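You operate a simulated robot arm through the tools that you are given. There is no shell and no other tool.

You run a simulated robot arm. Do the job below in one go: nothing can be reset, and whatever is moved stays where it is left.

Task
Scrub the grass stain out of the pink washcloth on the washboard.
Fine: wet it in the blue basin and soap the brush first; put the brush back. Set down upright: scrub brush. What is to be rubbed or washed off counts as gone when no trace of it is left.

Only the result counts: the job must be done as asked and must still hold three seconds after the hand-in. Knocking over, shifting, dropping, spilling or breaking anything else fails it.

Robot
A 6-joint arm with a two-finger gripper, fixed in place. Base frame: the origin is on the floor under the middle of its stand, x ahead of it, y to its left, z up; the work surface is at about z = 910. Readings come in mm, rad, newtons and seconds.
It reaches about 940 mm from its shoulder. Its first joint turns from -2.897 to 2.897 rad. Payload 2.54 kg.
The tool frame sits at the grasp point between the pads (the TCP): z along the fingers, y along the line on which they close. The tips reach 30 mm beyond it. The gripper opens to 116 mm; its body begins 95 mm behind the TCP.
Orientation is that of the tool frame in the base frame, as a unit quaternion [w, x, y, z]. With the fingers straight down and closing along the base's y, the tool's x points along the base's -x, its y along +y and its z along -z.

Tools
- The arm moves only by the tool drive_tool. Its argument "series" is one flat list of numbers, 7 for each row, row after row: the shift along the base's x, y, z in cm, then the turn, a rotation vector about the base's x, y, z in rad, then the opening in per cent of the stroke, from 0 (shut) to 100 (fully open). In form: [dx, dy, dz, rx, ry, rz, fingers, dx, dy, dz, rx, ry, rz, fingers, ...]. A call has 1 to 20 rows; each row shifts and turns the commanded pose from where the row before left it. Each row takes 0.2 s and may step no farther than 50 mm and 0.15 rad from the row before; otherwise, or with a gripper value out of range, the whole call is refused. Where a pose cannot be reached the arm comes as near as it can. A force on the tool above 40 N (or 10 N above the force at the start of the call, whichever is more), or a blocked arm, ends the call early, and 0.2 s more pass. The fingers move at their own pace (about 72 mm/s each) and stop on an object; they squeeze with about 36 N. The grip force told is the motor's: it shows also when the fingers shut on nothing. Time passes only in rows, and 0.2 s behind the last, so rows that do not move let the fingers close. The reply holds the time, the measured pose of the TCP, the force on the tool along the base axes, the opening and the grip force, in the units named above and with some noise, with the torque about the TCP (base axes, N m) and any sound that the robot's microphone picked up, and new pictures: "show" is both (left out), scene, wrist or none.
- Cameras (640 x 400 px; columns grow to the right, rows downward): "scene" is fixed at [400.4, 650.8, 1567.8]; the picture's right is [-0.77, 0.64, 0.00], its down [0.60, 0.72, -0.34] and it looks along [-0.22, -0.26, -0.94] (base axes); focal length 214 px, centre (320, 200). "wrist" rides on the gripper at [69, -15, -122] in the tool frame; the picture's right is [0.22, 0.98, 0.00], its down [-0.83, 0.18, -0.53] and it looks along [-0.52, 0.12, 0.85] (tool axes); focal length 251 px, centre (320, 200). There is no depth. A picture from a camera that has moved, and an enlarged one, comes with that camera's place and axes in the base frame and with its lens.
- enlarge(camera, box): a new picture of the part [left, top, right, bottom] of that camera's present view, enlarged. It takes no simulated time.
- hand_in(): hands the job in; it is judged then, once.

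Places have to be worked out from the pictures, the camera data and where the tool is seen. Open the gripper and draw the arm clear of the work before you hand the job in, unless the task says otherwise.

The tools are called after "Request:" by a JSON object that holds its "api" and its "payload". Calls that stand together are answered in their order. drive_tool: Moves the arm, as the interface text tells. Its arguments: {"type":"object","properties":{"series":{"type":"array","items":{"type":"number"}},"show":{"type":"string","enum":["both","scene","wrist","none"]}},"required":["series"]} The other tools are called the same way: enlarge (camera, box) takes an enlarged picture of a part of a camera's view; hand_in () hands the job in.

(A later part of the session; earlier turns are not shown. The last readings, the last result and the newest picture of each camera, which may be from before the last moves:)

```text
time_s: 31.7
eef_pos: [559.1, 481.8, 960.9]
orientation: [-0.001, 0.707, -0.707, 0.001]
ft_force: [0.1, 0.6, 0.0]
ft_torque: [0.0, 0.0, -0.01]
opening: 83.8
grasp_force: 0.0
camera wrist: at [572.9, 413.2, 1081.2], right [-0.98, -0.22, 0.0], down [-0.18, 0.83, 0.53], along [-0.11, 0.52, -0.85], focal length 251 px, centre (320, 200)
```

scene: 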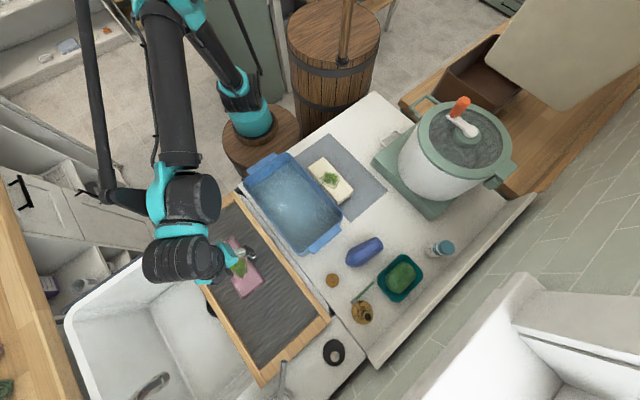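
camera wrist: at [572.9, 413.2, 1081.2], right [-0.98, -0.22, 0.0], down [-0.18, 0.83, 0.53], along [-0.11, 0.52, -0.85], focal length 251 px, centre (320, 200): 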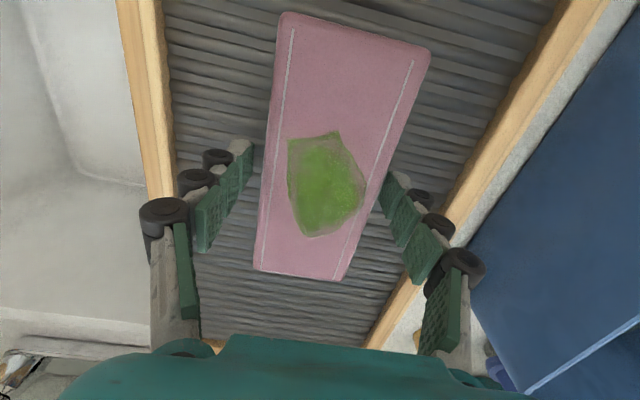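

Released cleanly. Rising straight up, then I'll look at the cloth and head for the brush.

Request:
{"api": "drive_tool", "payload": {"series": [0, 0, 1.0, 0, 0, 0, 72, 0, 0, 3.0, 0, 0, 0, 72, 0, 0, 4.0, 0, 0, 0, 72, 0, 0, 4.0, 0, 0, 0, 72, 0, 0, 4.0, 0, 0, 0, 100, 0, 0, 0, 0, 0, 0, 100], "show": "both"}}

```text
time_s: 33.1
eef_pos: [558.1, 480.3, 1119.4]
orientation: [-0.002, 0.707, -0.707, 0.002]
ft_force: [-0.8, -0.9, -0.3]
ft_torque: [0.01, 0.02, 0.01]
opening: 115.9
grasp_force: 0.1
camera wrist: at [572.2, 412.0, 1240.9], right [-0.98, -0.22, 0.0], down [-0.18, 0.83, 0.53], along [-0.11, 0.52, -0.85], focal length 251 px, centre (320, 200)
```

scene: 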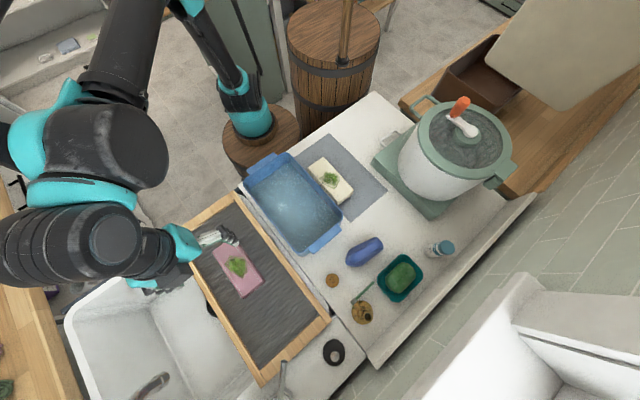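
wrist: 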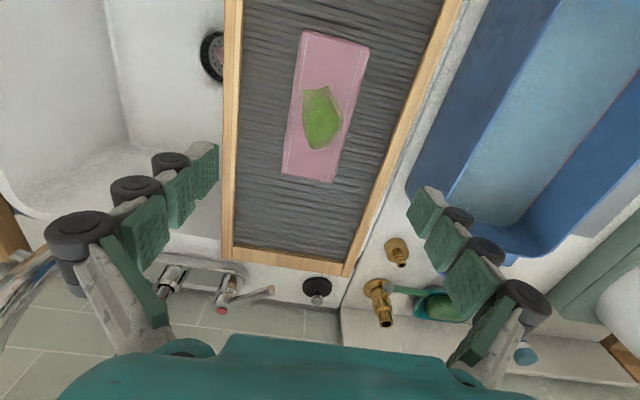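

The cloth lies flat and centred on the washboard. Moving over to above the brush near (256, 680), turning the gripper back so it closes across y.

Request:
{"api": "drive_tool", "payload": {"series": [-2.5, 1.67, 0.2, 0, 0, -0.131, 100, -2.5, 1.67, 0.2, 0, 0, -0.131, 100, -2.5, 1.67, 0, 0, 0, -0.131, 100, -2.5, 1.67, 0, 0, 0, -0.131, 100, -2.5, 1.67, 0, 0, 0, -0.131, 100, -2.5, 1.67, 0, 0, 0, -0.131, 100, -2.5, 1.67, 0, 0, 0, -0.131, 100, -2.5, 1.67, 0, 0, 0, -0.131, 100, -2.5, 1.67, 0, 0, 0, -0.131, 100, -2.5, 1.67, 0, 0, 0, -0.131, 100, -2.5, 1.67, 0, 0, 0, -0.131, 100, -2.5, 1.63, 0, 0, 0, -0.131, 100, 0, 0, 0, 0, 0, 0, 100], "show": "both"}}

```text
time_s: 35.9
eef_pos: [260.4, 682.5, 1123.8]
orientation: [0.0, 0.002, 1.0, -0.002]
ft_force: [0.4, 0.0, -0.5]
ft_torque: [0.01, 0.0, 0.0]
opening: 115.8
grasp_force: 0.0
camera wrist: at [190.3, 668.0, 1244.8], right [-0.21, 0.98, 0.0], down [0.83, 0.18, 0.53], along [0.52, 0.11, -0.85], focal length 251 px, centre (320, 200)
```

scene: 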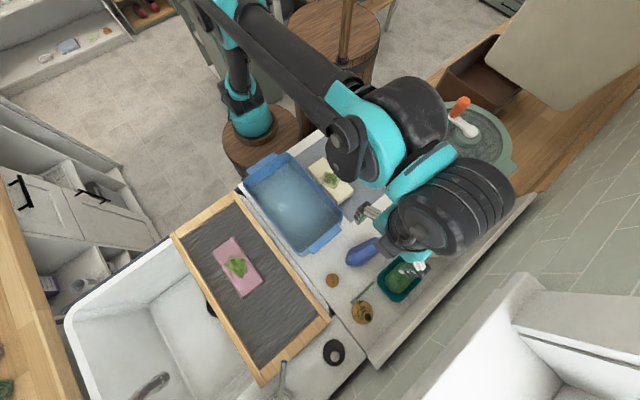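
wrist: 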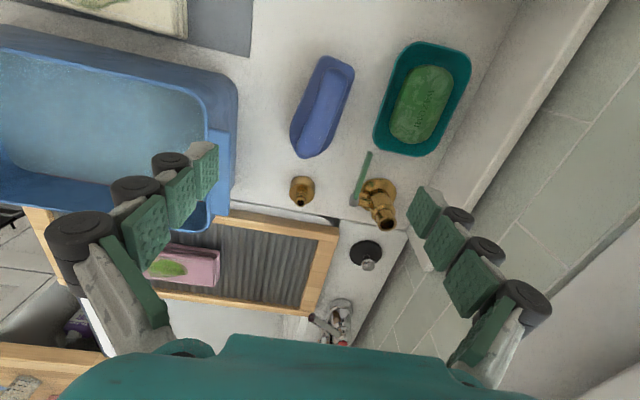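

Request:
{"api": "enlarge", "payload": {"camera": "wrist", "box": [250, 20, 490, 190]}}

Request:
{"api": "enlarge", "payload": {"camera": "scene", "box": [320, 220, 440, 310]}}

Request:
{"api": "enlarge", "payload": {"camera": "scene", "box": [190, 200, 310, 330]}}

```text
2.35 times, centred on (370, 105) of wrist
camera zoom: at [190.3, 668.0, 1244.8], right [-0.21, 0.98, 0.0], down [0.83, 0.18, 0.53], along [0.52, 0.11, -0.85], focal length 592 px, centre (202, 424)
```

zoom: 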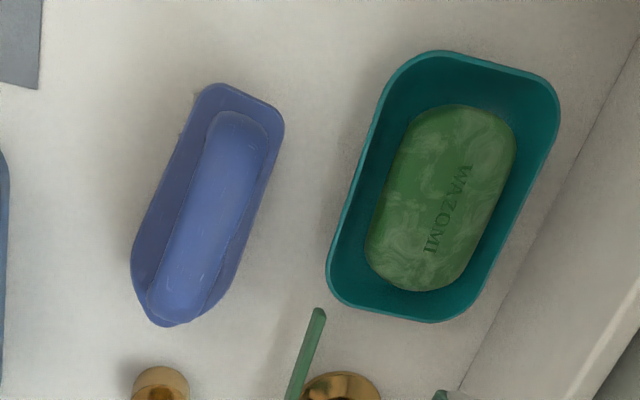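

```text
4.44 times, centred on (380, 265) of scene
camera zoom: at [400.4, 650.8, 1567.8], right [-0.77, 0.64, 0.0], down [0.6, 0.72, -0.34], along [-0.22, -0.26, -0.94], focal length 953 px, centre (53, -89)
```

zoom: 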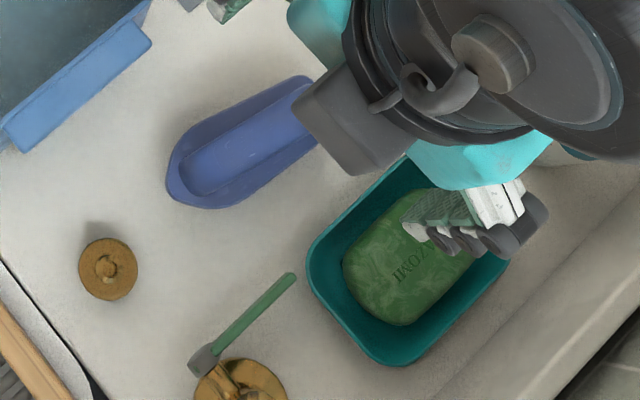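

```text
3.08 times, centred on (250, 265) of scene
camera zoom: at [400.4, 650.8, 1567.8], right [-0.77, 0.64, 0.0], down [0.6, 0.72, -0.34], along [-0.22, -0.26, -0.94], focal length 660 px, centre (535, 0)
```

zoom: 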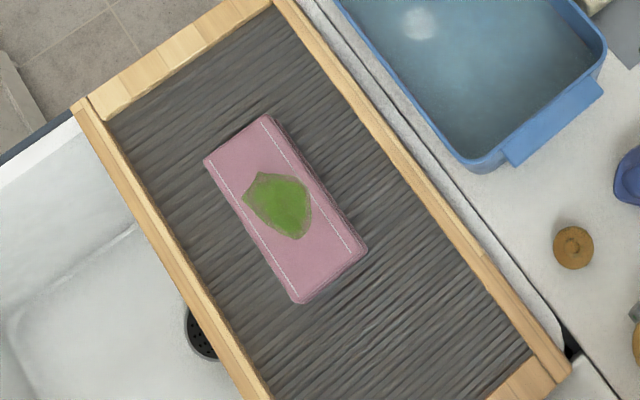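

The brush has an arched handle on top, long axis roughly along x (about −8°). I'll turn the gripper to match and descend partway, checking alignment.

Request:
{"api": "drive_tool", "payload": {"series": [0, 0, -2.0, 0, 0, -0.07, 100, 0, 0, -2.0, 0, 0, -0.07, 100, 0, 0, -1.4, 0, 0, 0, 100, 0, 0, 0, 0, 0, 0, 100], "show": "both"}}

```text
time_s: 36.9
eef_pos: [259.6, 681.1, 1070.5]
orientation: [-0.001, 0.071, 0.997, -0.002]
ft_force: [0.2, 0.9, -0.2]
ft_torque: [-0.02, 0.02, 0.01]
opening: 115.9
grasp_force: 0.1
camera wrist: at [188.5, 677.9, 1191.4], right [-0.07, 1.0, 0.0], down [0.84, 0.06, 0.53], along [0.53, 0.04, -0.85], focal length 251 px, centre (320, 200)
```

scene: 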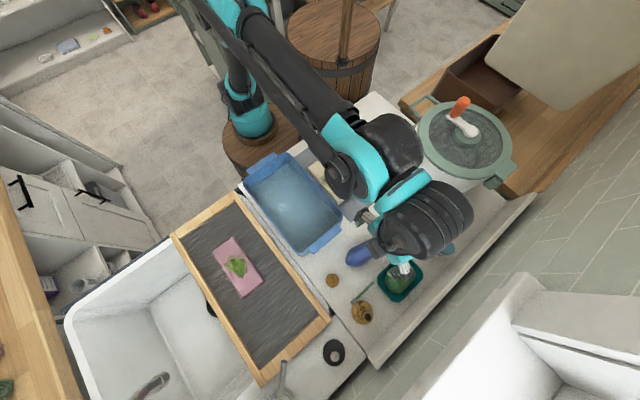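
wrist: 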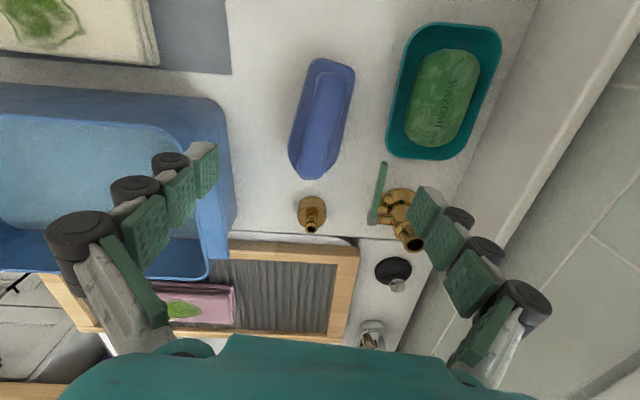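

Request:
{"api": "enlarge", "payload": {"camera": "wrist", "box": [260, 40, 380, 200]}}

Request:
{"api": "enlarge", "payload": {"camera": "scene", "box": [325, 220, 425, 300]}}

```text
2.50 times, centred on (320, 120) of wrist
camera zoom: at [188.5, 677.9, 1191.4], right [-0.07, 1.0, 0.0], down [0.84, 0.06, 0.53], along [0.53, 0.04, -0.85], focal length 629 px, centre (320, 400)
```

zoom: 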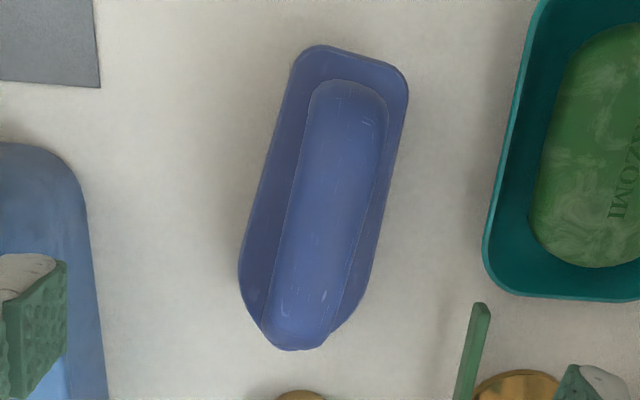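

```text
5.00 times, centred on (375, 260) of scene
camera zoom: at [400.4, 650.8, 1567.8], right [-0.77, 0.64, 0.0], down [0.6, 0.72, -0.34], along [-0.22, -0.26, -0.94], focal length 1072 px, centre (45, -100)
```

zoom: 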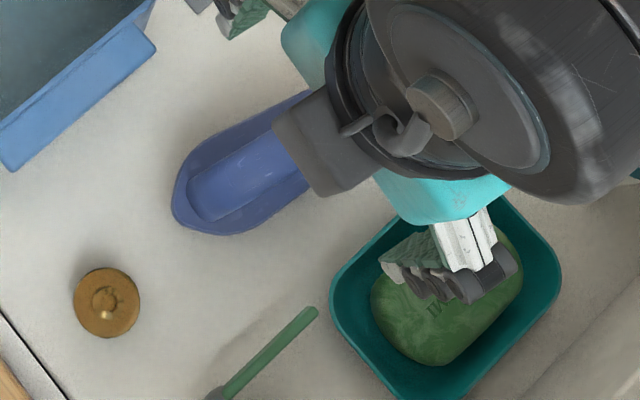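

The handle centreline is within about 1 mm of the gripper axis. Narrowing to 45% and descending to straddle the handle top.

Request:
{"api": "drive_tool", "payload": {"series": [0, 0, 0, 0, 0, 0, 70, 0, 0, 0, 0, 0, 0, 45, 0, 0, -2.0, 0, 0, 0, 45, 0, 0, -1.5, 0, 0, 0, 45, 0, 0, -1.0, 0, 0, 0, 45, 0, 0, 0, 0, 0, 0, 45], "show": "both"}}

```text
time_s: 38.3
eef_pos: [259.7, 682.1, 1024.8]
orientation: [0.0, 0.071, 0.997, -0.001]
ft_force: [0.2, -0.6, 0.1]
ft_torque: [-0.01, 0.01, 0.02]
opening: 52.2
grasp_force: 0.1
camera wrist: at [188.3, 678.3, 1145.5], right [-0.07, 1.0, 0.0], down [0.84, 0.06, 0.53], along [0.53, 0.04, -0.85], focal length 251 px, centre (320, 200)
```

scene: 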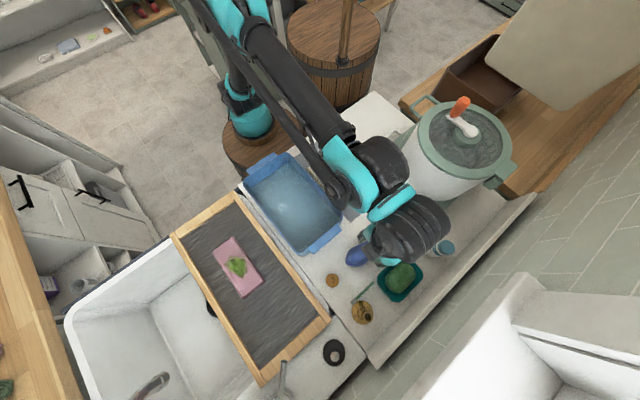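
wrist: 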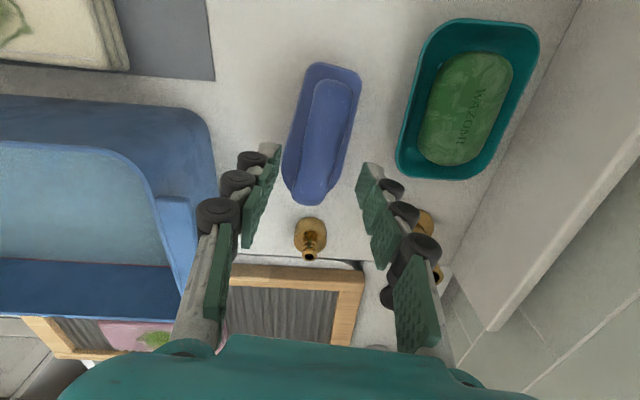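

Request:
{"api": "enlarge", "payload": {"camera": "wrist", "box": [230, 50, 420, 230]}}

```text
2.22 times, centred on (325, 140) of wrist
camera zoom: at [188.3, 678.3, 1145.5], right [-0.07, 1.0, 0.0], down [0.84, 0.06, 0.53], along [0.53, 0.04, -0.85], focal length 559 px, centre (309, 333)
```

zoom: 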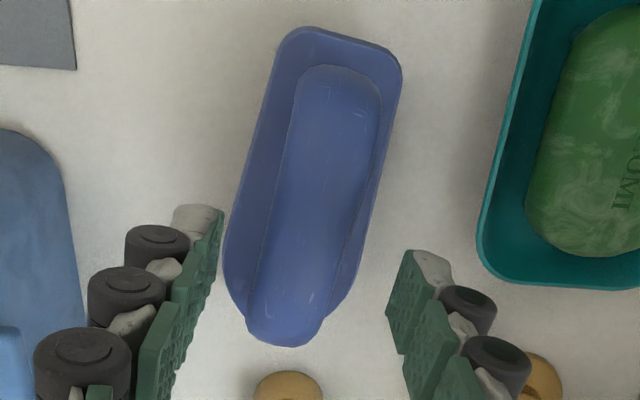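

Alignment is good. Descending another 4 cm to bring the pads alongside the handle bar.

Request:
{"api": "drive_tool", "payload": {"series": [0, 0, -1.5, 0, 0, 0, 45, 0, 0, -1.5, 0, 0, 0, 45, 0, 0, -1.0, 0, 0, 0, 45, 0, 0, 0, 0, 0, 0, 45], "show": "wrist"}}

Request:
{"api": "enlarge", "payload": {"camera": "wrist", "box": [230, 50, 420, 270]}}

```text
time_s: 39.3
eef_pos: [259.4, 681.8, 984.7]
orientation: [0.0, 0.071, 0.998, -0.002]
ft_force: [0.3, -0.1, -0.5]
ft_torque: [-0.02, -0.04, 0.01]
opening: 51.8
grasp_force: 0.0
camera wrist: at [188.6, 677.9, 1105.6], right [-0.07, 1.0, 0.0], down [0.84, 0.06, 0.53], along [0.53, 0.04, -0.85], focal length 251 px, centre (320, 200)
```

wrist: 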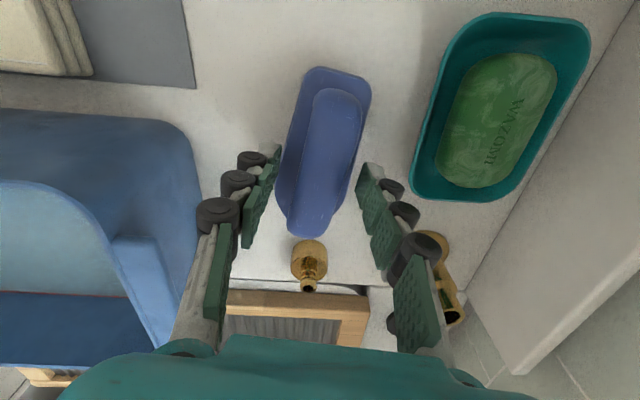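

```text
1.82 times, centred on (325, 160) of wrist
camera zoom: at [188.6, 677.9, 1105.6], right [-0.07, 1.0, 0.0], down [0.84, 0.06, 0.53], along [0.53, 0.04, -0.85], focal length 457 px, centre (311, 273)
```

zoom: 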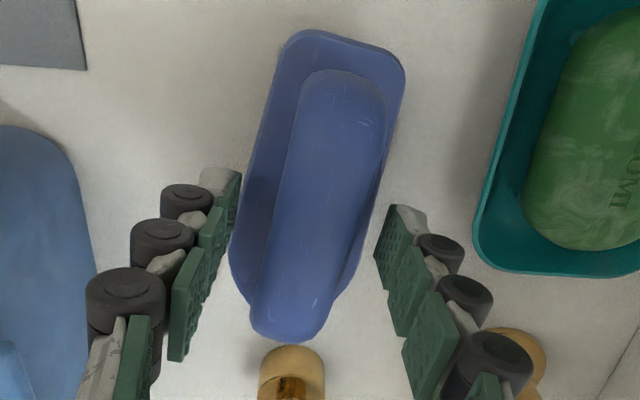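

The handle bar's top is near z≈977 and the block's top near 932, so I'll lower to TCP ≈ 975 (tips ≈ 945) and close on the handle.

Request:
{"api": "drive_tool", "payload": {"series": [0, 0, -0.5, 0, 0, 0, 45, 0, 0, -0.5, 0, 0, 0, 45, 0, 0, 0, 0, 0, 0, 30, 0, 0, 0, 0, 0, 0, 15, 0, 0, 0, 0, 0, 0, 5, 0, 0, 0, 0, 0, 0, 5], "show": "both"}}

```text
time_s: 40.7
eef_pos: [258.9, 681.4, 975.2]
orientation: [0.001, 0.071, 0.997, -0.002]
ft_force: [1.7, -2.8, 19.5]
ft_torque: [0.0, 0.04, -0.22]
opening: 23.7
grasp_force: 35.6
camera wrist: at [188.1, 677.6, 1096.5], right [-0.07, 1.0, 0.0], down [0.84, 0.06, 0.53], along [0.53, 0.04, -0.85], focal length 251 px, centre (320, 200)
```

scene: 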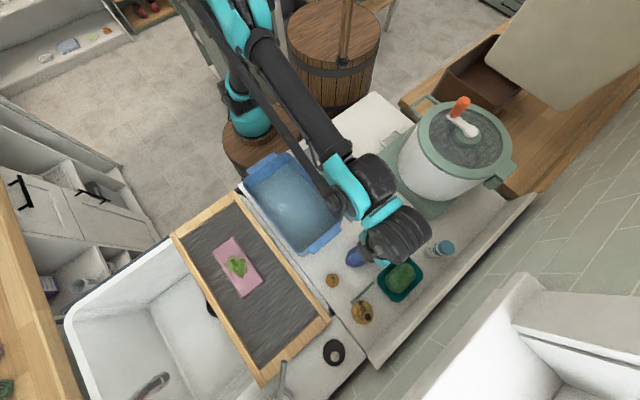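
wrist: 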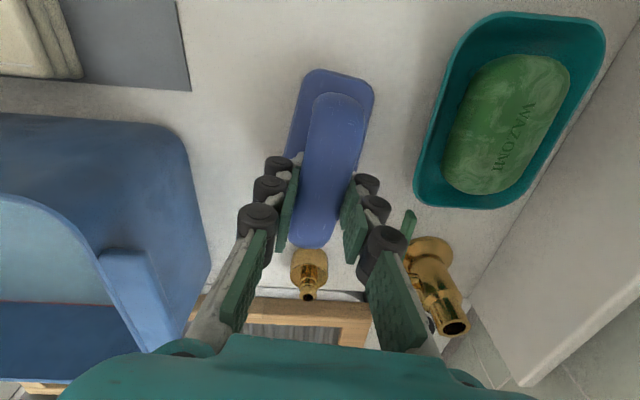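

Handle gripped at 24 mm with 36 N. This pose (259, 681.5, z≈975, yaw −0.142) is my reference for putting it back. Lifting gently.

Request:
{"api": "drive_tool", "payload": {"series": [0, 0, 0.2, 0, 0, 0, 5, 0, 0, 0.3, 0, 0, 0, 5, 0, 0, 0.5, 0, 0, 0, 5, 0, 0, 1.0, 0, 0, 0, 5, 0, 0, 1.5, 0, 0, 0, 5, 0, 0, 1.5, 0, 0, 0, 5, 0, 0, 2.0, 0, 0, 0, 5, 0, 0, 0, 0, 0, 0, 5], "show": "both"}}

```text
time_s: 42.5
eef_pos: [258.7, 681.0, 1045.4]
orientation: [0.0, 0.07, 0.998, -0.002]
ft_force: [-0.5, 0.5, -1.1]
ft_torque: [-0.02, -0.02, 0.01]
opening: 23.6
grasp_force: 36.2
camera wrist: at [188.5, 676.7, 1166.1], right [-0.07, 1.0, 0.0], down [0.84, 0.06, 0.53], along [0.53, 0.04, -0.85], focal length 251 px, centre (320, 200)
```

scene: 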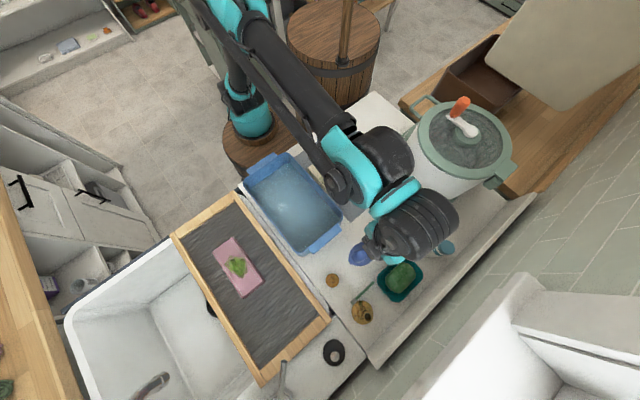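
wrist: 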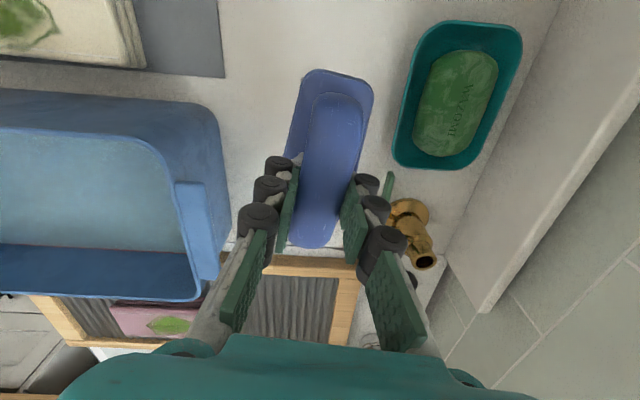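

Request:
{"api": "enlarge", "payload": {"camera": "wrist", "box": [370, 10, 550, 180]}}

Request:
{"api": "enlarge", "payload": {"camera": "scene", "box": [340, 220, 460, 310]}}

```text
2.35 times, centred on (460, 95) of wrist
camera zoom: at [188.5, 676.7, 1166.1], right [-0.07, 1.0, 0.0], down [0.84, 0.06, 0.53], along [0.53, 0.04, -0.85], focal length 592 px, centre (-9, 447)
```

zoom: 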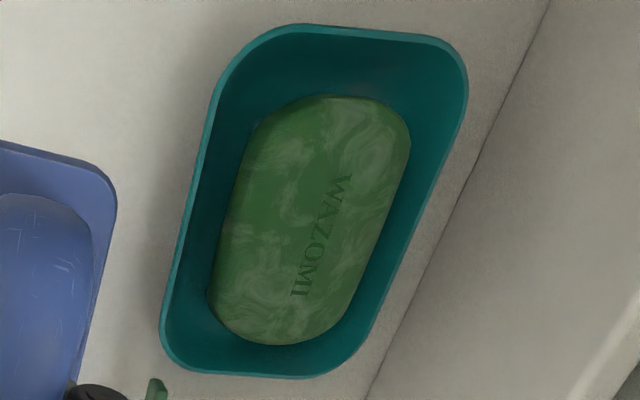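

```text
4.44 times, centred on (400, 265) of scene
camera zoom: at [400.4, 650.8, 1567.8], right [-0.77, 0.64, 0.0], down [0.6, 0.72, -0.34], along [-0.22, -0.26, -0.94], focal length 953 px, centre (-36, -89)
```

zoom: 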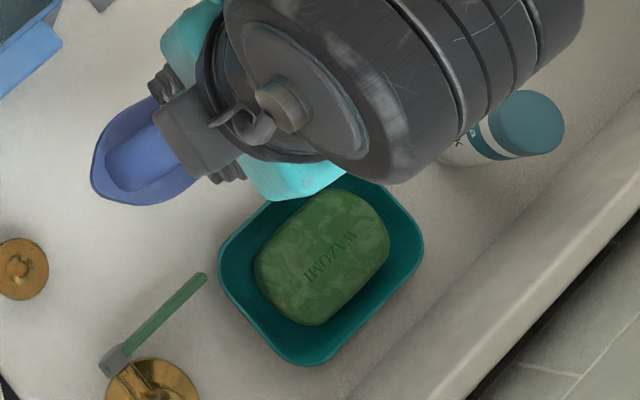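

The soap (in its dish) is centred near (231, 798) with its top around z≈935. Moving the brush over it and aligning it with the dish.

Request:
{"api": "drive_tool", "payload": {"series": [-0.7, 2.9, 0.3, 0, 0, 0.035, 5, -0.7, 2.9, 0, 0, 0, 0.035, 5, -0.7, 2.9, 0, 0, 0, 0.035, 5, -0.7, 2.9, 0, 0, 0, 0.035, 5, 0, 0, 0, 0, 0, 0, 5], "show": "both"}}

```text
time_s: 43.7
eef_pos: [230.2, 799.9, 1047.3]
orientation: [0.0, 0.0, 1.0, -0.001]
ft_force: [-1.0, -0.9, -1.3]
ft_torque: [0.05, 0.03, -0.01]
opening: 23.6
grasp_force: 35.9
camera wrist: at [160.9, 785.8, 1168.6], right [-0.21, 0.98, 0.0], down [0.83, 0.18, 0.53], along [0.52, 0.11, -0.85], focal length 251 px, centre (320, 200)
```

scene: 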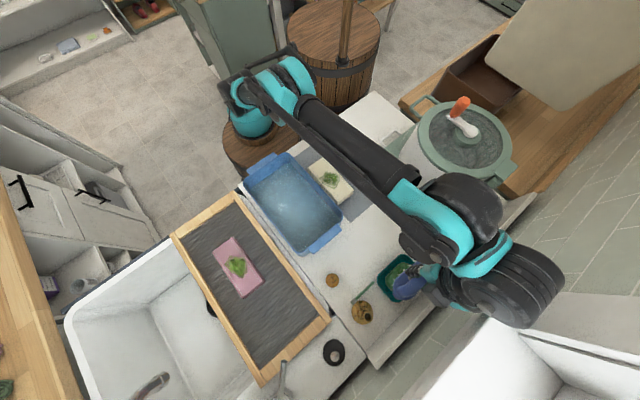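
wrist: 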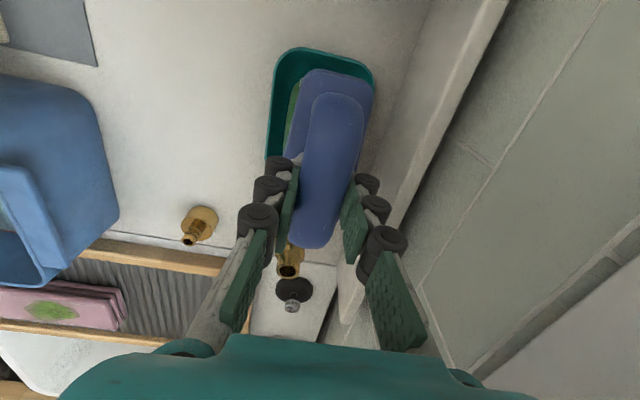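

Request:
{"api": "enlarge", "payload": {"camera": "wrist", "box": [240, 30, 420, 260]}}

Request:
{"api": "enlarge", "payload": {"camera": "scene", "box": [350, 230, 450, 320]}}

```text
1.74 times, centred on (330, 145) of wrist
camera zoom: at [160.9, 785.8, 1168.6], right [-0.21, 0.98, 0.0], down [0.83, 0.18, 0.53], along [0.52, 0.11, -0.85], focal length 437 px, centre (303, 296)
```

zoom: 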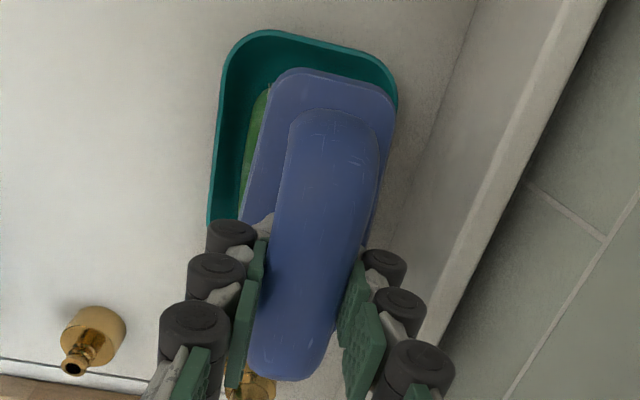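

```text
4.44 times, centred on (400, 275) of scene
camera zoom: at [400.4, 650.8, 1567.8], right [-0.77, 0.64, 0.0], down [0.6, 0.72, -0.34], along [-0.22, -0.26, -0.94], focal length 953 px, centre (-36, -133)
```

zoom: 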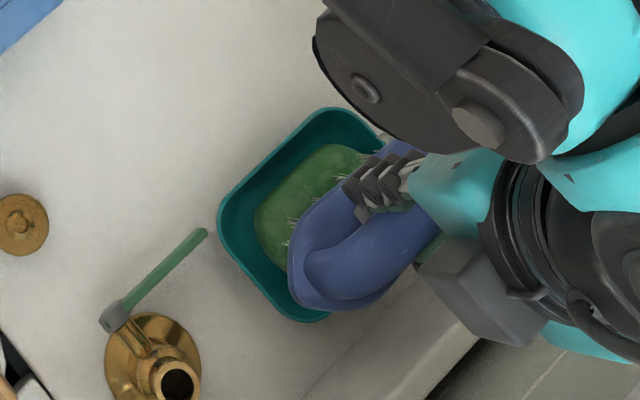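

The brush is aligned over the soap. Lowering to about 1 cm above expected contact, then creeping.

Request:
{"api": "drive_tool", "payload": {"series": [0, -0.1, -1.5, 0, 0, 0, 5, 0, 0, -1.2, 0, 0, 0, 5, 0, 0, -0.6, 0, 0, 0, 5, 0, 0, 0, 0, 0, 0, 5], "show": "both"}}

```text
time_s: 44.7
eef_pos: [231.9, 796.4, 1014.6]
orientation: [0.0, 0.001, 1.0, -0.003]
ft_force: [0.1, 0.2, -0.9]
ft_torque: [0.04, 0.03, -0.04]
opening: 23.8
grasp_force: 35.5
camera wrist: at [161.3, 782.6, 1136.0], right [-0.21, 0.98, 0.0], down [0.83, 0.18, 0.53], along [0.52, 0.11, -0.85], focal length 251 px, centre (320, 200)
```

scene: 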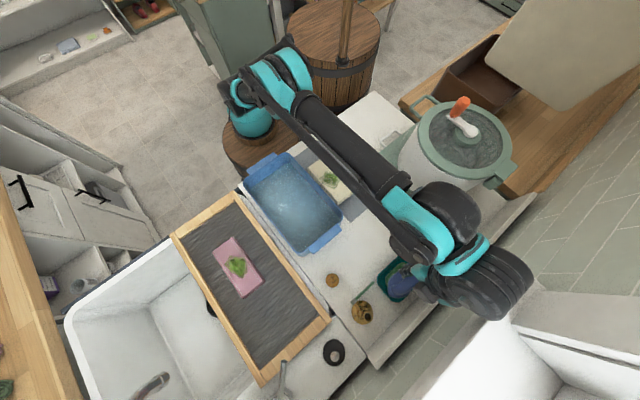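
wrist: 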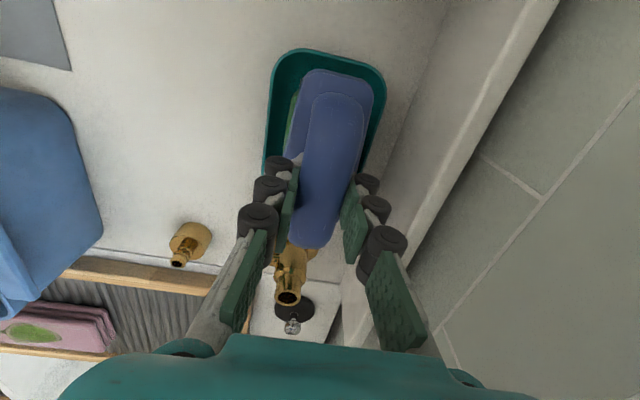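

Request:
{"api": "drive_tool", "payload": {"series": [0, 0, -0.2, 0, 0, 0, 5, 0, 0, -0.2, 0, 0, 0, 5, 0, 0, -0.15, 0, 0, 0, 5, 0, 0, 0, 0, 0, 0, 5], "show": "scene"}}

Request:
{"api": "enlarge", "payload": {"camera": "scene", "box": [350, 230, 450, 320]}}

```text
time_s: 45.7
eef_pos: [231.2, 796.8, 1010.8]
orientation: [0.001, 0.002, 1.0, -0.001]
ft_force: [2.5, -0.4, 31.7]
ft_torque: [-0.07, -0.09, -0.01]
opening: 23.8
grasp_force: 36.2
```

scene: 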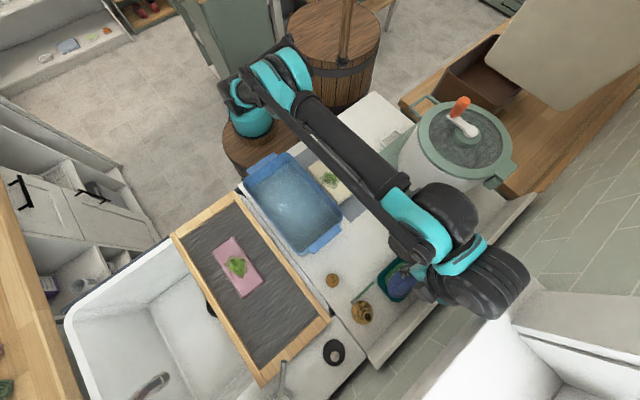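

```text
4.44 times, centred on (400, 275) of scene
camera zoom: at [400.4, 650.8, 1567.8], right [-0.77, 0.64, 0.0], down [0.6, 0.72, -0.34], along [-0.22, -0.26, -0.94], focal length 953 px, centre (-36, -133)
```

zoom: 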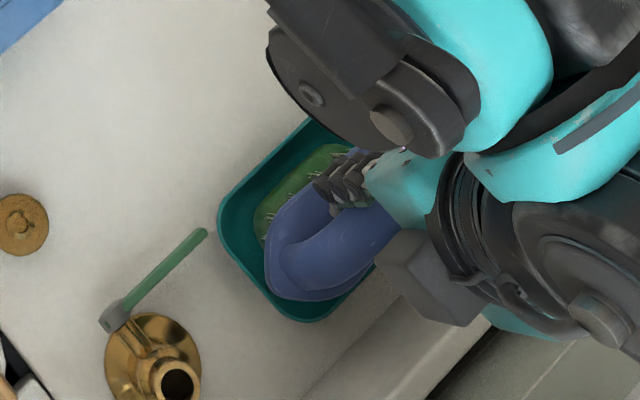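

Contact with the soap at TCP z≈1011 (32 N, a bit firm). I'll ease off to a light press and rub the bristles with short strokes across the soap.

Request:
{"api": "drive_tool", "payload": {"series": [0, 0, 0.12, 0, 0, 0, 5, 0, 0.3, 0, 0, 0, 0, 5, 0, 0.4, 0, 0, 0, 0, 5, 0, -0.4, 0, 0, 0, 0, 5, 0, -0.4, 0, 0, 0, 0, 5, 0, -0.3, 0, 0, 0, 0, 5, 0, 0.4, 0, 0, 0, 0, 5, 0, 0, 0, 0, 0, 0, 5], "show": "both"}}

Request:
{"api": "enlarge", "payload": {"camera": "scene", "box": [350, 230, 450, 320]}}

```text
time_s: 47.5
eef_pos: [230.7, 796.8, 1011.7]
orientation: [0.0, 0.001, 1.0, -0.002]
ft_force: [1.0, 0.7, -1.7]
ft_torque: [0.01, 0.01, 0.03]
opening: 23.7
grasp_force: 36.4
camera wrist: at [161.3, 783.2, 1132.1], right [-0.21, 0.98, 0.0], down [0.83, 0.18, 0.53], along [0.52, 0.11, -0.85], focal length 251 px, centre (320, 200)
```

scene: 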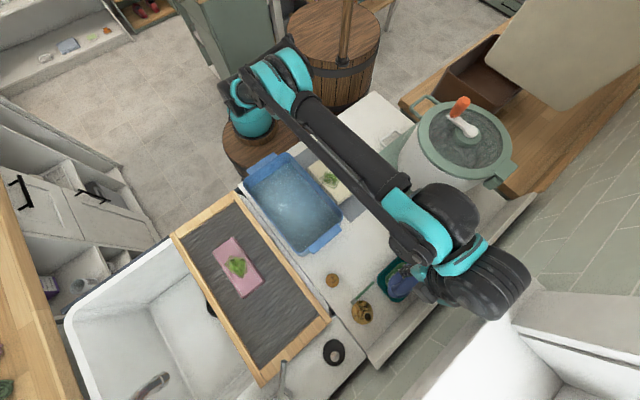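
wrist: 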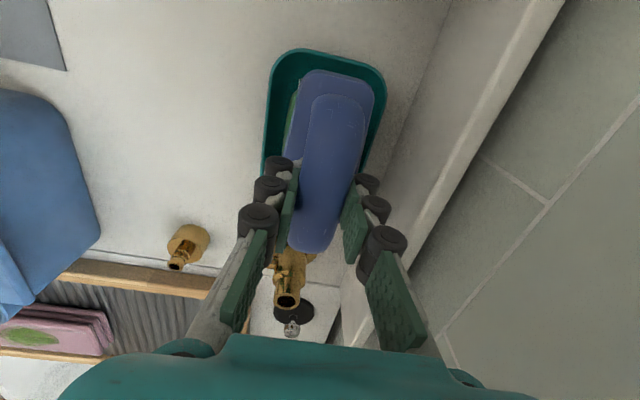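

```text
4.44 times, centred on (400, 275) of scene
camera zoom: at [400.4, 650.8, 1567.8], right [-0.77, 0.64, 0.0], down [0.6, 0.72, -0.34], along [-0.22, -0.26, -0.94], focal length 953 px, centre (-36, -133)
```

zoom: 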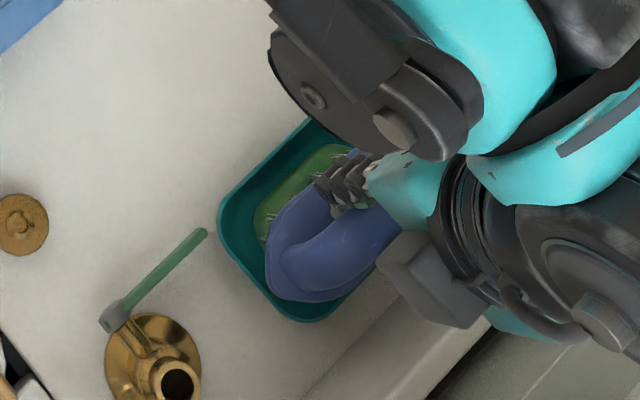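

No contact after easing off. Creeping down in half-millimetre steps for a light press.

Request:
{"api": "drive_tool", "payload": {"series": [0, 0, -0.05, 0, 0, 0, 5, 0, 0, 0, 0, 0, 0, 5], "show": "none"}}

```text
time_s: 48.1
eef_pos: [231.1, 796.4, 1010.2]
orientation: [0.0, 0.001, 1.0, -0.002]
ft_force: [1.4, 0.9, 3.0]
ft_torque: [0.04, -0.07, 0.03]
opening: 23.7
grasp_force: 35.9
```

Light contact (~4 N net). A touch lower, then rub with short strokes.

Request:
{"api": "drive_tool", "payload": {"series": [0, 0, -0.03, 0, 0, 0, 5, 0, 0.3, 0, 0, 0, 0, 5, 0, 0.3, 0, 0, 0, 0, 5, 0, -0.3, 0, 0, 0, 0, 5, 0, -0.3, 0, 0, 0, 0, 5, 0, -0.3, 0, 0, 0, 0, 5, 0, -0.3, 0, 0, 0, 0, 5, 0, 0.3, 0, 0, 0, 0, 5, 0, 0.3, 0, 0, 0, 0, 5], "show": "both"}}

Request:
{"api": "enlarge", "payload": {"camera": "scene", "box": [350, 230, 450, 320]}}

```text
time_s: 50.1
eef_pos: [231.3, 796.4, 1011.7]
orientation: [0.001, 0.0, 1.0, -0.003]
ft_force: [-0.7, -1.4, 5.1]
ft_torque: [-0.13, 0.06, 0.0]
opening: 23.8
grasp_force: 35.9
camera wrist: at [161.6, 782.0, 1131.3], right [-0.21, 0.98, 0.0], down [0.83, 0.18, 0.53], along [0.52, 0.11, -0.85], focal length 251 px, centre (320, 200)
```

scene: 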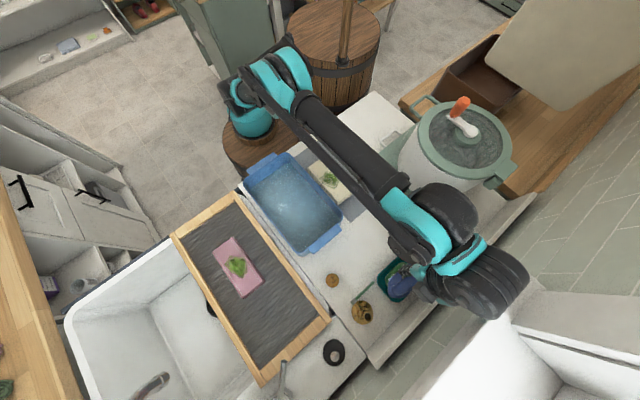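
wrist: 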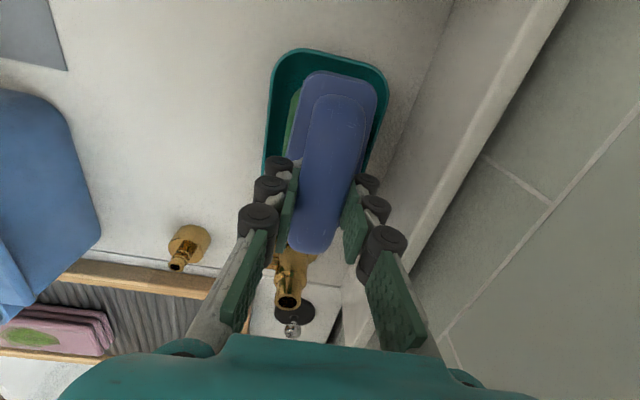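

```text
4.44 times, centred on (400, 275) of scene
camera zoom: at [400.4, 650.8, 1567.8], right [-0.77, 0.64, 0.0], down [0.6, 0.72, -0.34], along [-0.22, -0.26, -0.94], focal length 953 px, centre (-36, -133)
```

zoom: 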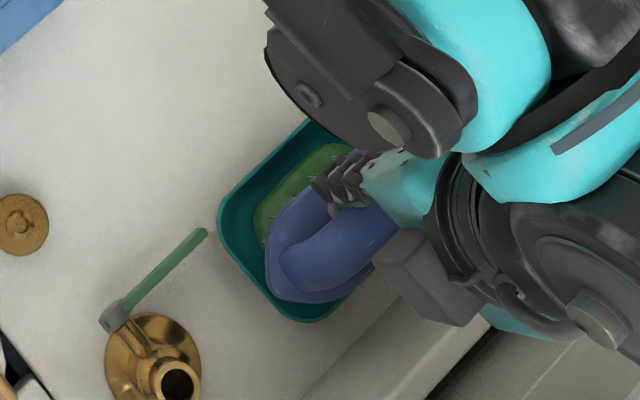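

Contact held at ~6 N and the dish hasn't moved. A few more short strokes in both directions, then I'll lift and look at the bristles.

Request:
{"api": "drive_tool", "payload": {"series": [0, 0.3, 0, 0, 0, 0, 5, 0, 0.3, 0, 0, 0, 0, 5, 0, -0.3, 0, 0, 0, 0, 5, 0, -0.3, 0, 0, 0, 0, 5, 0, -0.3, 0, 0, 0, 0, 5, 0, -0.3, 0, 0, 0, 0, 5, 0, 0.3, 0, 0, 0, 0, 5, 0, 0.3, 0, 0, 0, 0, 5, 0.25, 0, 0, 0, 0, 0, 5, 0.25, 0, 0, 0, 0, 0, 5, -0.25, 0, 0, 0, 0, 0, 5, -0.25, 0, 0, 0, 0, 0, 5, -0.25, 0, 0, 0, 0, 0, 5, -0.25, 0, 0, 0, 0, 0, 5, 0.25, 0, 0, 0, 0, 0, 5, 0.25, 0, 0, 0, 0, 0, 5], "show": "scene"}}

Request:
{"api": "enlarge", "payload": {"camera": "scene", "box": [350, 230, 450, 320]}}

```text
time_s: 53.5
eef_pos: [230.0, 797.1, 1010.7]
orientation: [-0.001, 0.0, 1.0, -0.002]
ft_force: [-2.2, 0.4, 4.4]
ft_torque: [-0.07, 0.16, -0.02]
opening: 23.4
grasp_force: 36.0
```

scene: 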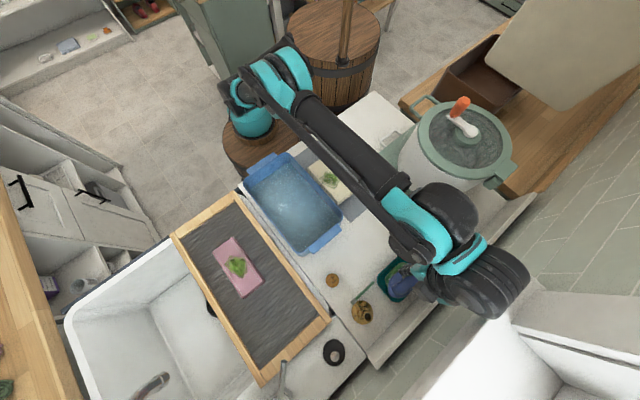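

```text
4.44 times, centred on (400, 275) of scene
camera zoom: at [400.4, 650.8, 1567.8], right [-0.77, 0.64, 0.0], down [0.6, 0.72, -0.34], along [-0.22, -0.26, -0.94], focal length 953 px, centre (-36, -133)
```

zoom: 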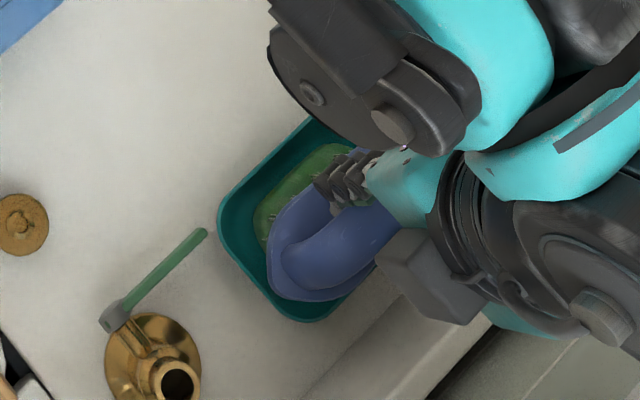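

Rubbed with steady light contact. Lifting straight up to check that soap and dish stayed put and how the bristles look.

Request:
{"api": "drive_tool", "payload": {"series": [0, 0, 0.5, 0, 0, 0, 5, 0, 0, 1.5, 0, 0, 0, 5, 0, 0, 2.5, 0, 0, 0, 5, 0, 0, 2.5, 0, 0, 0, 5, 0, -3.0, 0, 0, 0, 0, 5, 0, -4.0, 0, 0, 0, 0, 5, 0, 0, 0, 0, 0, 0, 5], "show": "both"}}

Request:
{"api": "enlarge", "payload": {"camera": "scene", "box": [340, 220, 460, 320]}}

Request:
{"api": "enlarge", "payload": {"camera": "wrist", "box": [240, 30, 480, 260]}}

```text
time_s: 55.1
eef_pos: [230.4, 728.1, 1079.1]
orientation: [0.0, 0.001, 1.0, -0.002]
ft_force: [0.4, -0.2, -1.5]
ft_torque: [0.0, 0.0, 0.02]
opening: 23.4
grasp_force: 35.5
camera wrist: at [160.0, 713.8, 1199.4], right [-0.21, 0.98, 0.0], down [0.83, 0.18, 0.53], along [0.52, 0.11, -0.85], focal length 251 px, centre (320, 200)
```

scene: 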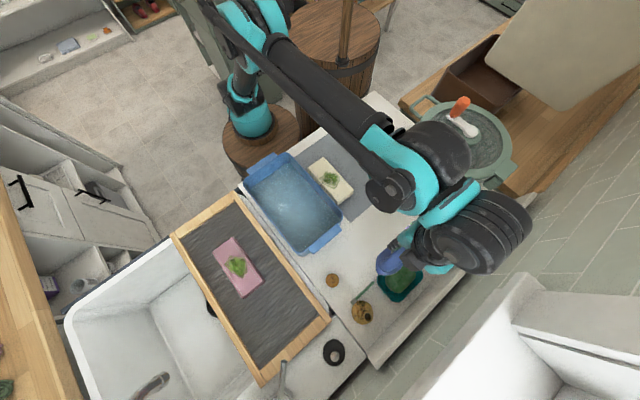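
wrist: 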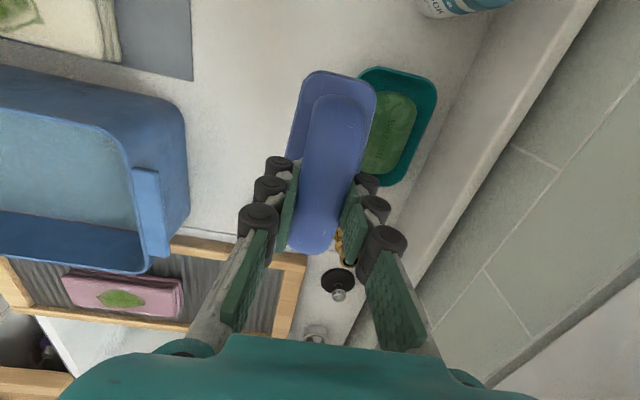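

```text
4.00 times, centred on (400, 270) of scene
camera zoom: at [400.4, 650.8, 1567.8], right [-0.77, 0.64, 0.0], down [0.6, 0.72, -0.34], along [-0.22, -0.26, -0.94], focal length 858 px, centre (0, -80)
```

zoom: 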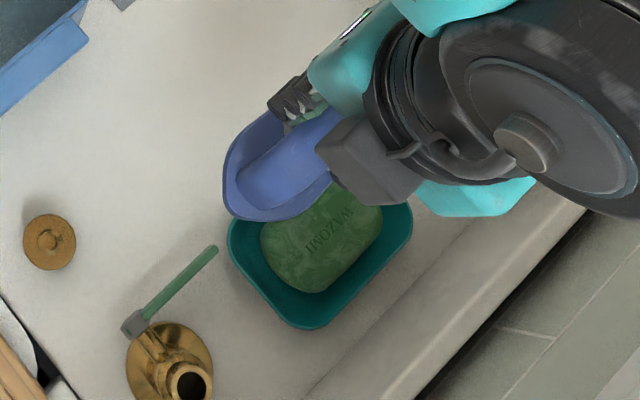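

```text
1.74 times, centred on (360, 145) of wrist
camera zoom: at [160.0, 713.8, 1199.4], right [-0.21, 0.98, 0.0], down [0.83, 0.18, 0.53], along [0.52, 0.11, -0.85], focal length 437 px, centre (250, 296)
```

zoom: 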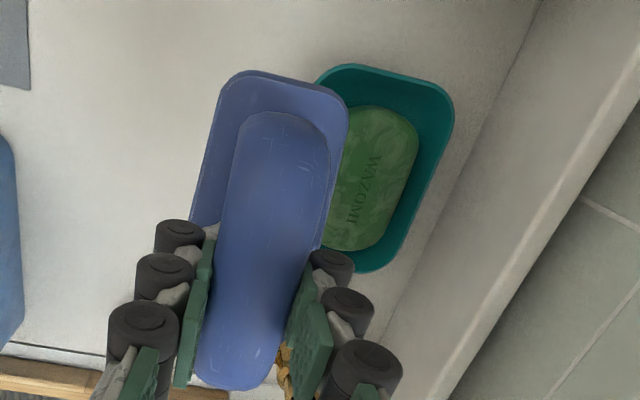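

Soap and dish are in place. Now raising and carrying the soapy brush over to above the stained cloth at about (557, 482).

Request:
{"api": "drive_tool", "payload": {"series": [0, 0, 2.5, 0, 0, 0, 5, 0, 0, 2.6, 0, 0, 0, 5, 3.27, -2.46, 0, 0, 0, 0, 5, 3.27, -2.46, 0, 0, 0, 0, 5, 3.27, -2.46, 0, 0, 0, 0, 5, 3.27, -2.46, 0, 0, 0, 0, 5, 3.27, -2.46, 0, 0, 0, 0, 5, 3.27, -2.46, 0, 0, 0, 0, 5, 3.27, -2.46, 0, 0, 0, 0, 5, 3.27, -2.46, 0, 0, 0, 0, 5, 3.27, -2.46, 0, 0, 0, 0, 5, 3.27, -2.46, 0, 0, 0, 0, 5, 0, 0, 0, 0, 0, 0, 5], "show": "both"}}

```text
time_s: 57.9
eef_pos: [558.1, 481.6, 1130.9]
orientation: [0.001, 0.001, 1.0, -0.002]
ft_force: [-0.2, 0.0, -1.5]
ft_torque: [-0.01, -0.01, 0.01]
opening: 23.6
grasp_force: 36.3
camera wrist: at [487.1, 467.8, 1252.4], right [-0.21, 0.98, 0.0], down [0.83, 0.18, 0.53], along [0.52, 0.11, -0.85], focal length 251 px, centre (320, 200)
```

scene: 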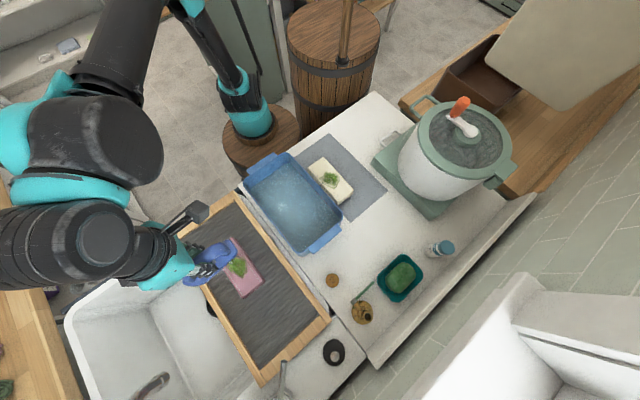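
wrist: 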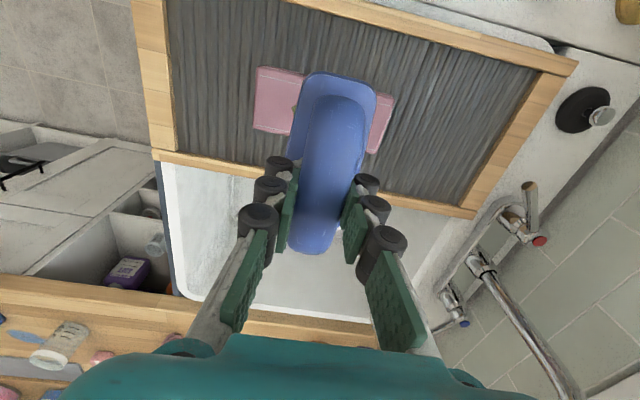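

Request:
{"api": "enlarge", "payload": {"camera": "scene", "box": [170, 220, 270, 310]}}

Request:
{"api": "enlarge", "payload": {"camera": "wrist", "box": [230, 40, 420, 180]}}

```text
4.44 times, centred on (220, 265) of scene
camera zoom: at [400.4, 650.8, 1567.8], right [-0.77, 0.64, 0.0], down [0.6, 0.72, -0.34], along [-0.22, -0.26, -0.94], focal length 953 px, centre (764, -89)
```

zoom: 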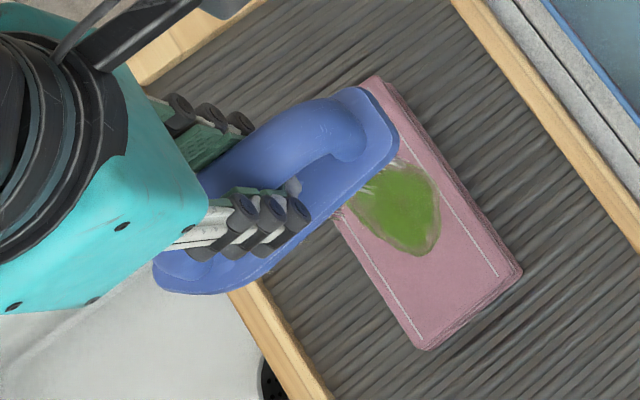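

```text
2.86 times, centred on (325, 110) of wrist
camera zoom: at [487.1, 467.8, 1252.4], right [-0.21, 0.98, 0.0], down [0.83, 0.18, 0.53], along [0.52, 0.11, -0.85], focal length 718 px, centre (306, 457)
```

zoom: 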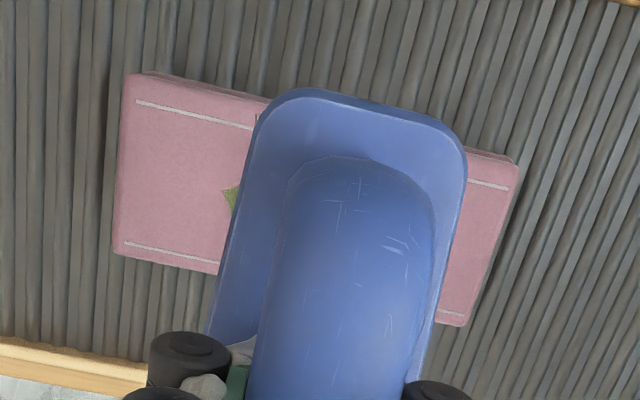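

The bristles look whitish with soap now. Descending over the stain, then creeping to light contact.

Request:
{"api": "drive_tool", "payload": {"series": [0, 0, -3.0, 0, 0, 0, 5, 0, 0, -3.0, 0, 0, 0, 5, 0, 0, -2.5, 0, 0, 0, 5, 0, 0, -1.5, 0, 0, 0, 5, 0, 0, -0.7, 0, 0, 0, 5, 0, 0, 0, 0, 0, 0, 5], "show": "both"}}

```text
time_s: 59.3
eef_pos: [556.7, 479.7, 1025.7]
orientation: [0.0, 0.001, 1.0, -0.002]
ft_force: [-1.0, 0.0, -1.2]
ft_torque: [-0.02, 0.03, -0.02]
opening: 23.5
grasp_force: 35.8
camera wrist: at [488.0, 466.7, 1146.0], right [-0.21, 0.98, 0.0], down [0.83, 0.18, 0.53], along [0.52, 0.11, -0.85], focal length 251 px, centre (320, 200)
```

scene: 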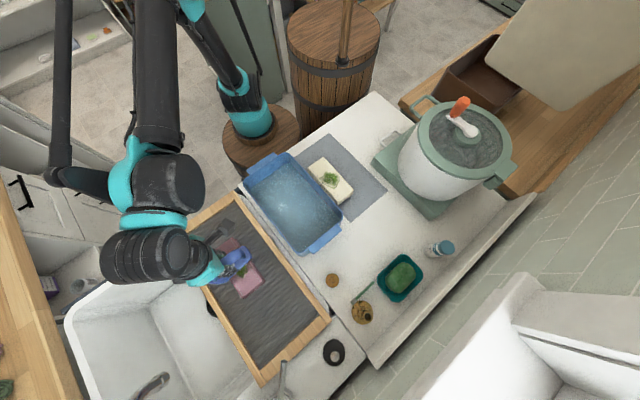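
wrist: 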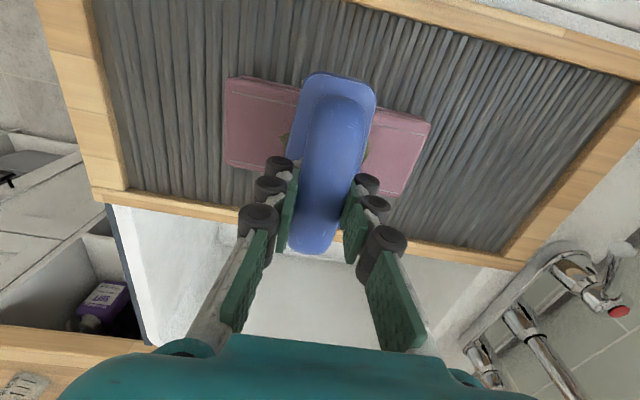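

Request:
{"api": "drive_tool", "payload": {"series": [0, 0, -0.2, 0, 0, 0, 5, 0, 0, -0.2, 0, 0, 0, 5, 0, 0, -0.2, 0, 0, 0, 5, 0, 0, 0, 0, 0, 0, 5], "show": "none"}}

```text
time_s: 60.3
eef_pos: [557.4, 480.5, 1018.7]
orientation: [0.0, 0.001, 1.0, -0.002]
ft_force: [-0.7, -0.3, -0.5]
ft_torque: [-0.01, 0.0, 0.0]
opening: 23.5
grasp_force: 35.8
```

Request:
{"api": "drive_tool", "payload": {"series": [0, 0, -0.1, 0, 0, 0, 5, 0, 0, -0.1, 0, 0, 0, 5, 0, 0, -0.1, 0, 0, 0, 5, 0, 0, 0, 0, 0, 0, 5], "show": "none"}}

```text
time_s: 61.3
eef_pos: [558.7, 481.6, 1015.4]
orientation: [0.001, 0.001, 1.0, -0.001]
ft_force: [0.8, 3.1, 14.7]
ft_torque: [-0.15, -0.05, 0.0]
opening: 23.4
grasp_force: 35.9
```

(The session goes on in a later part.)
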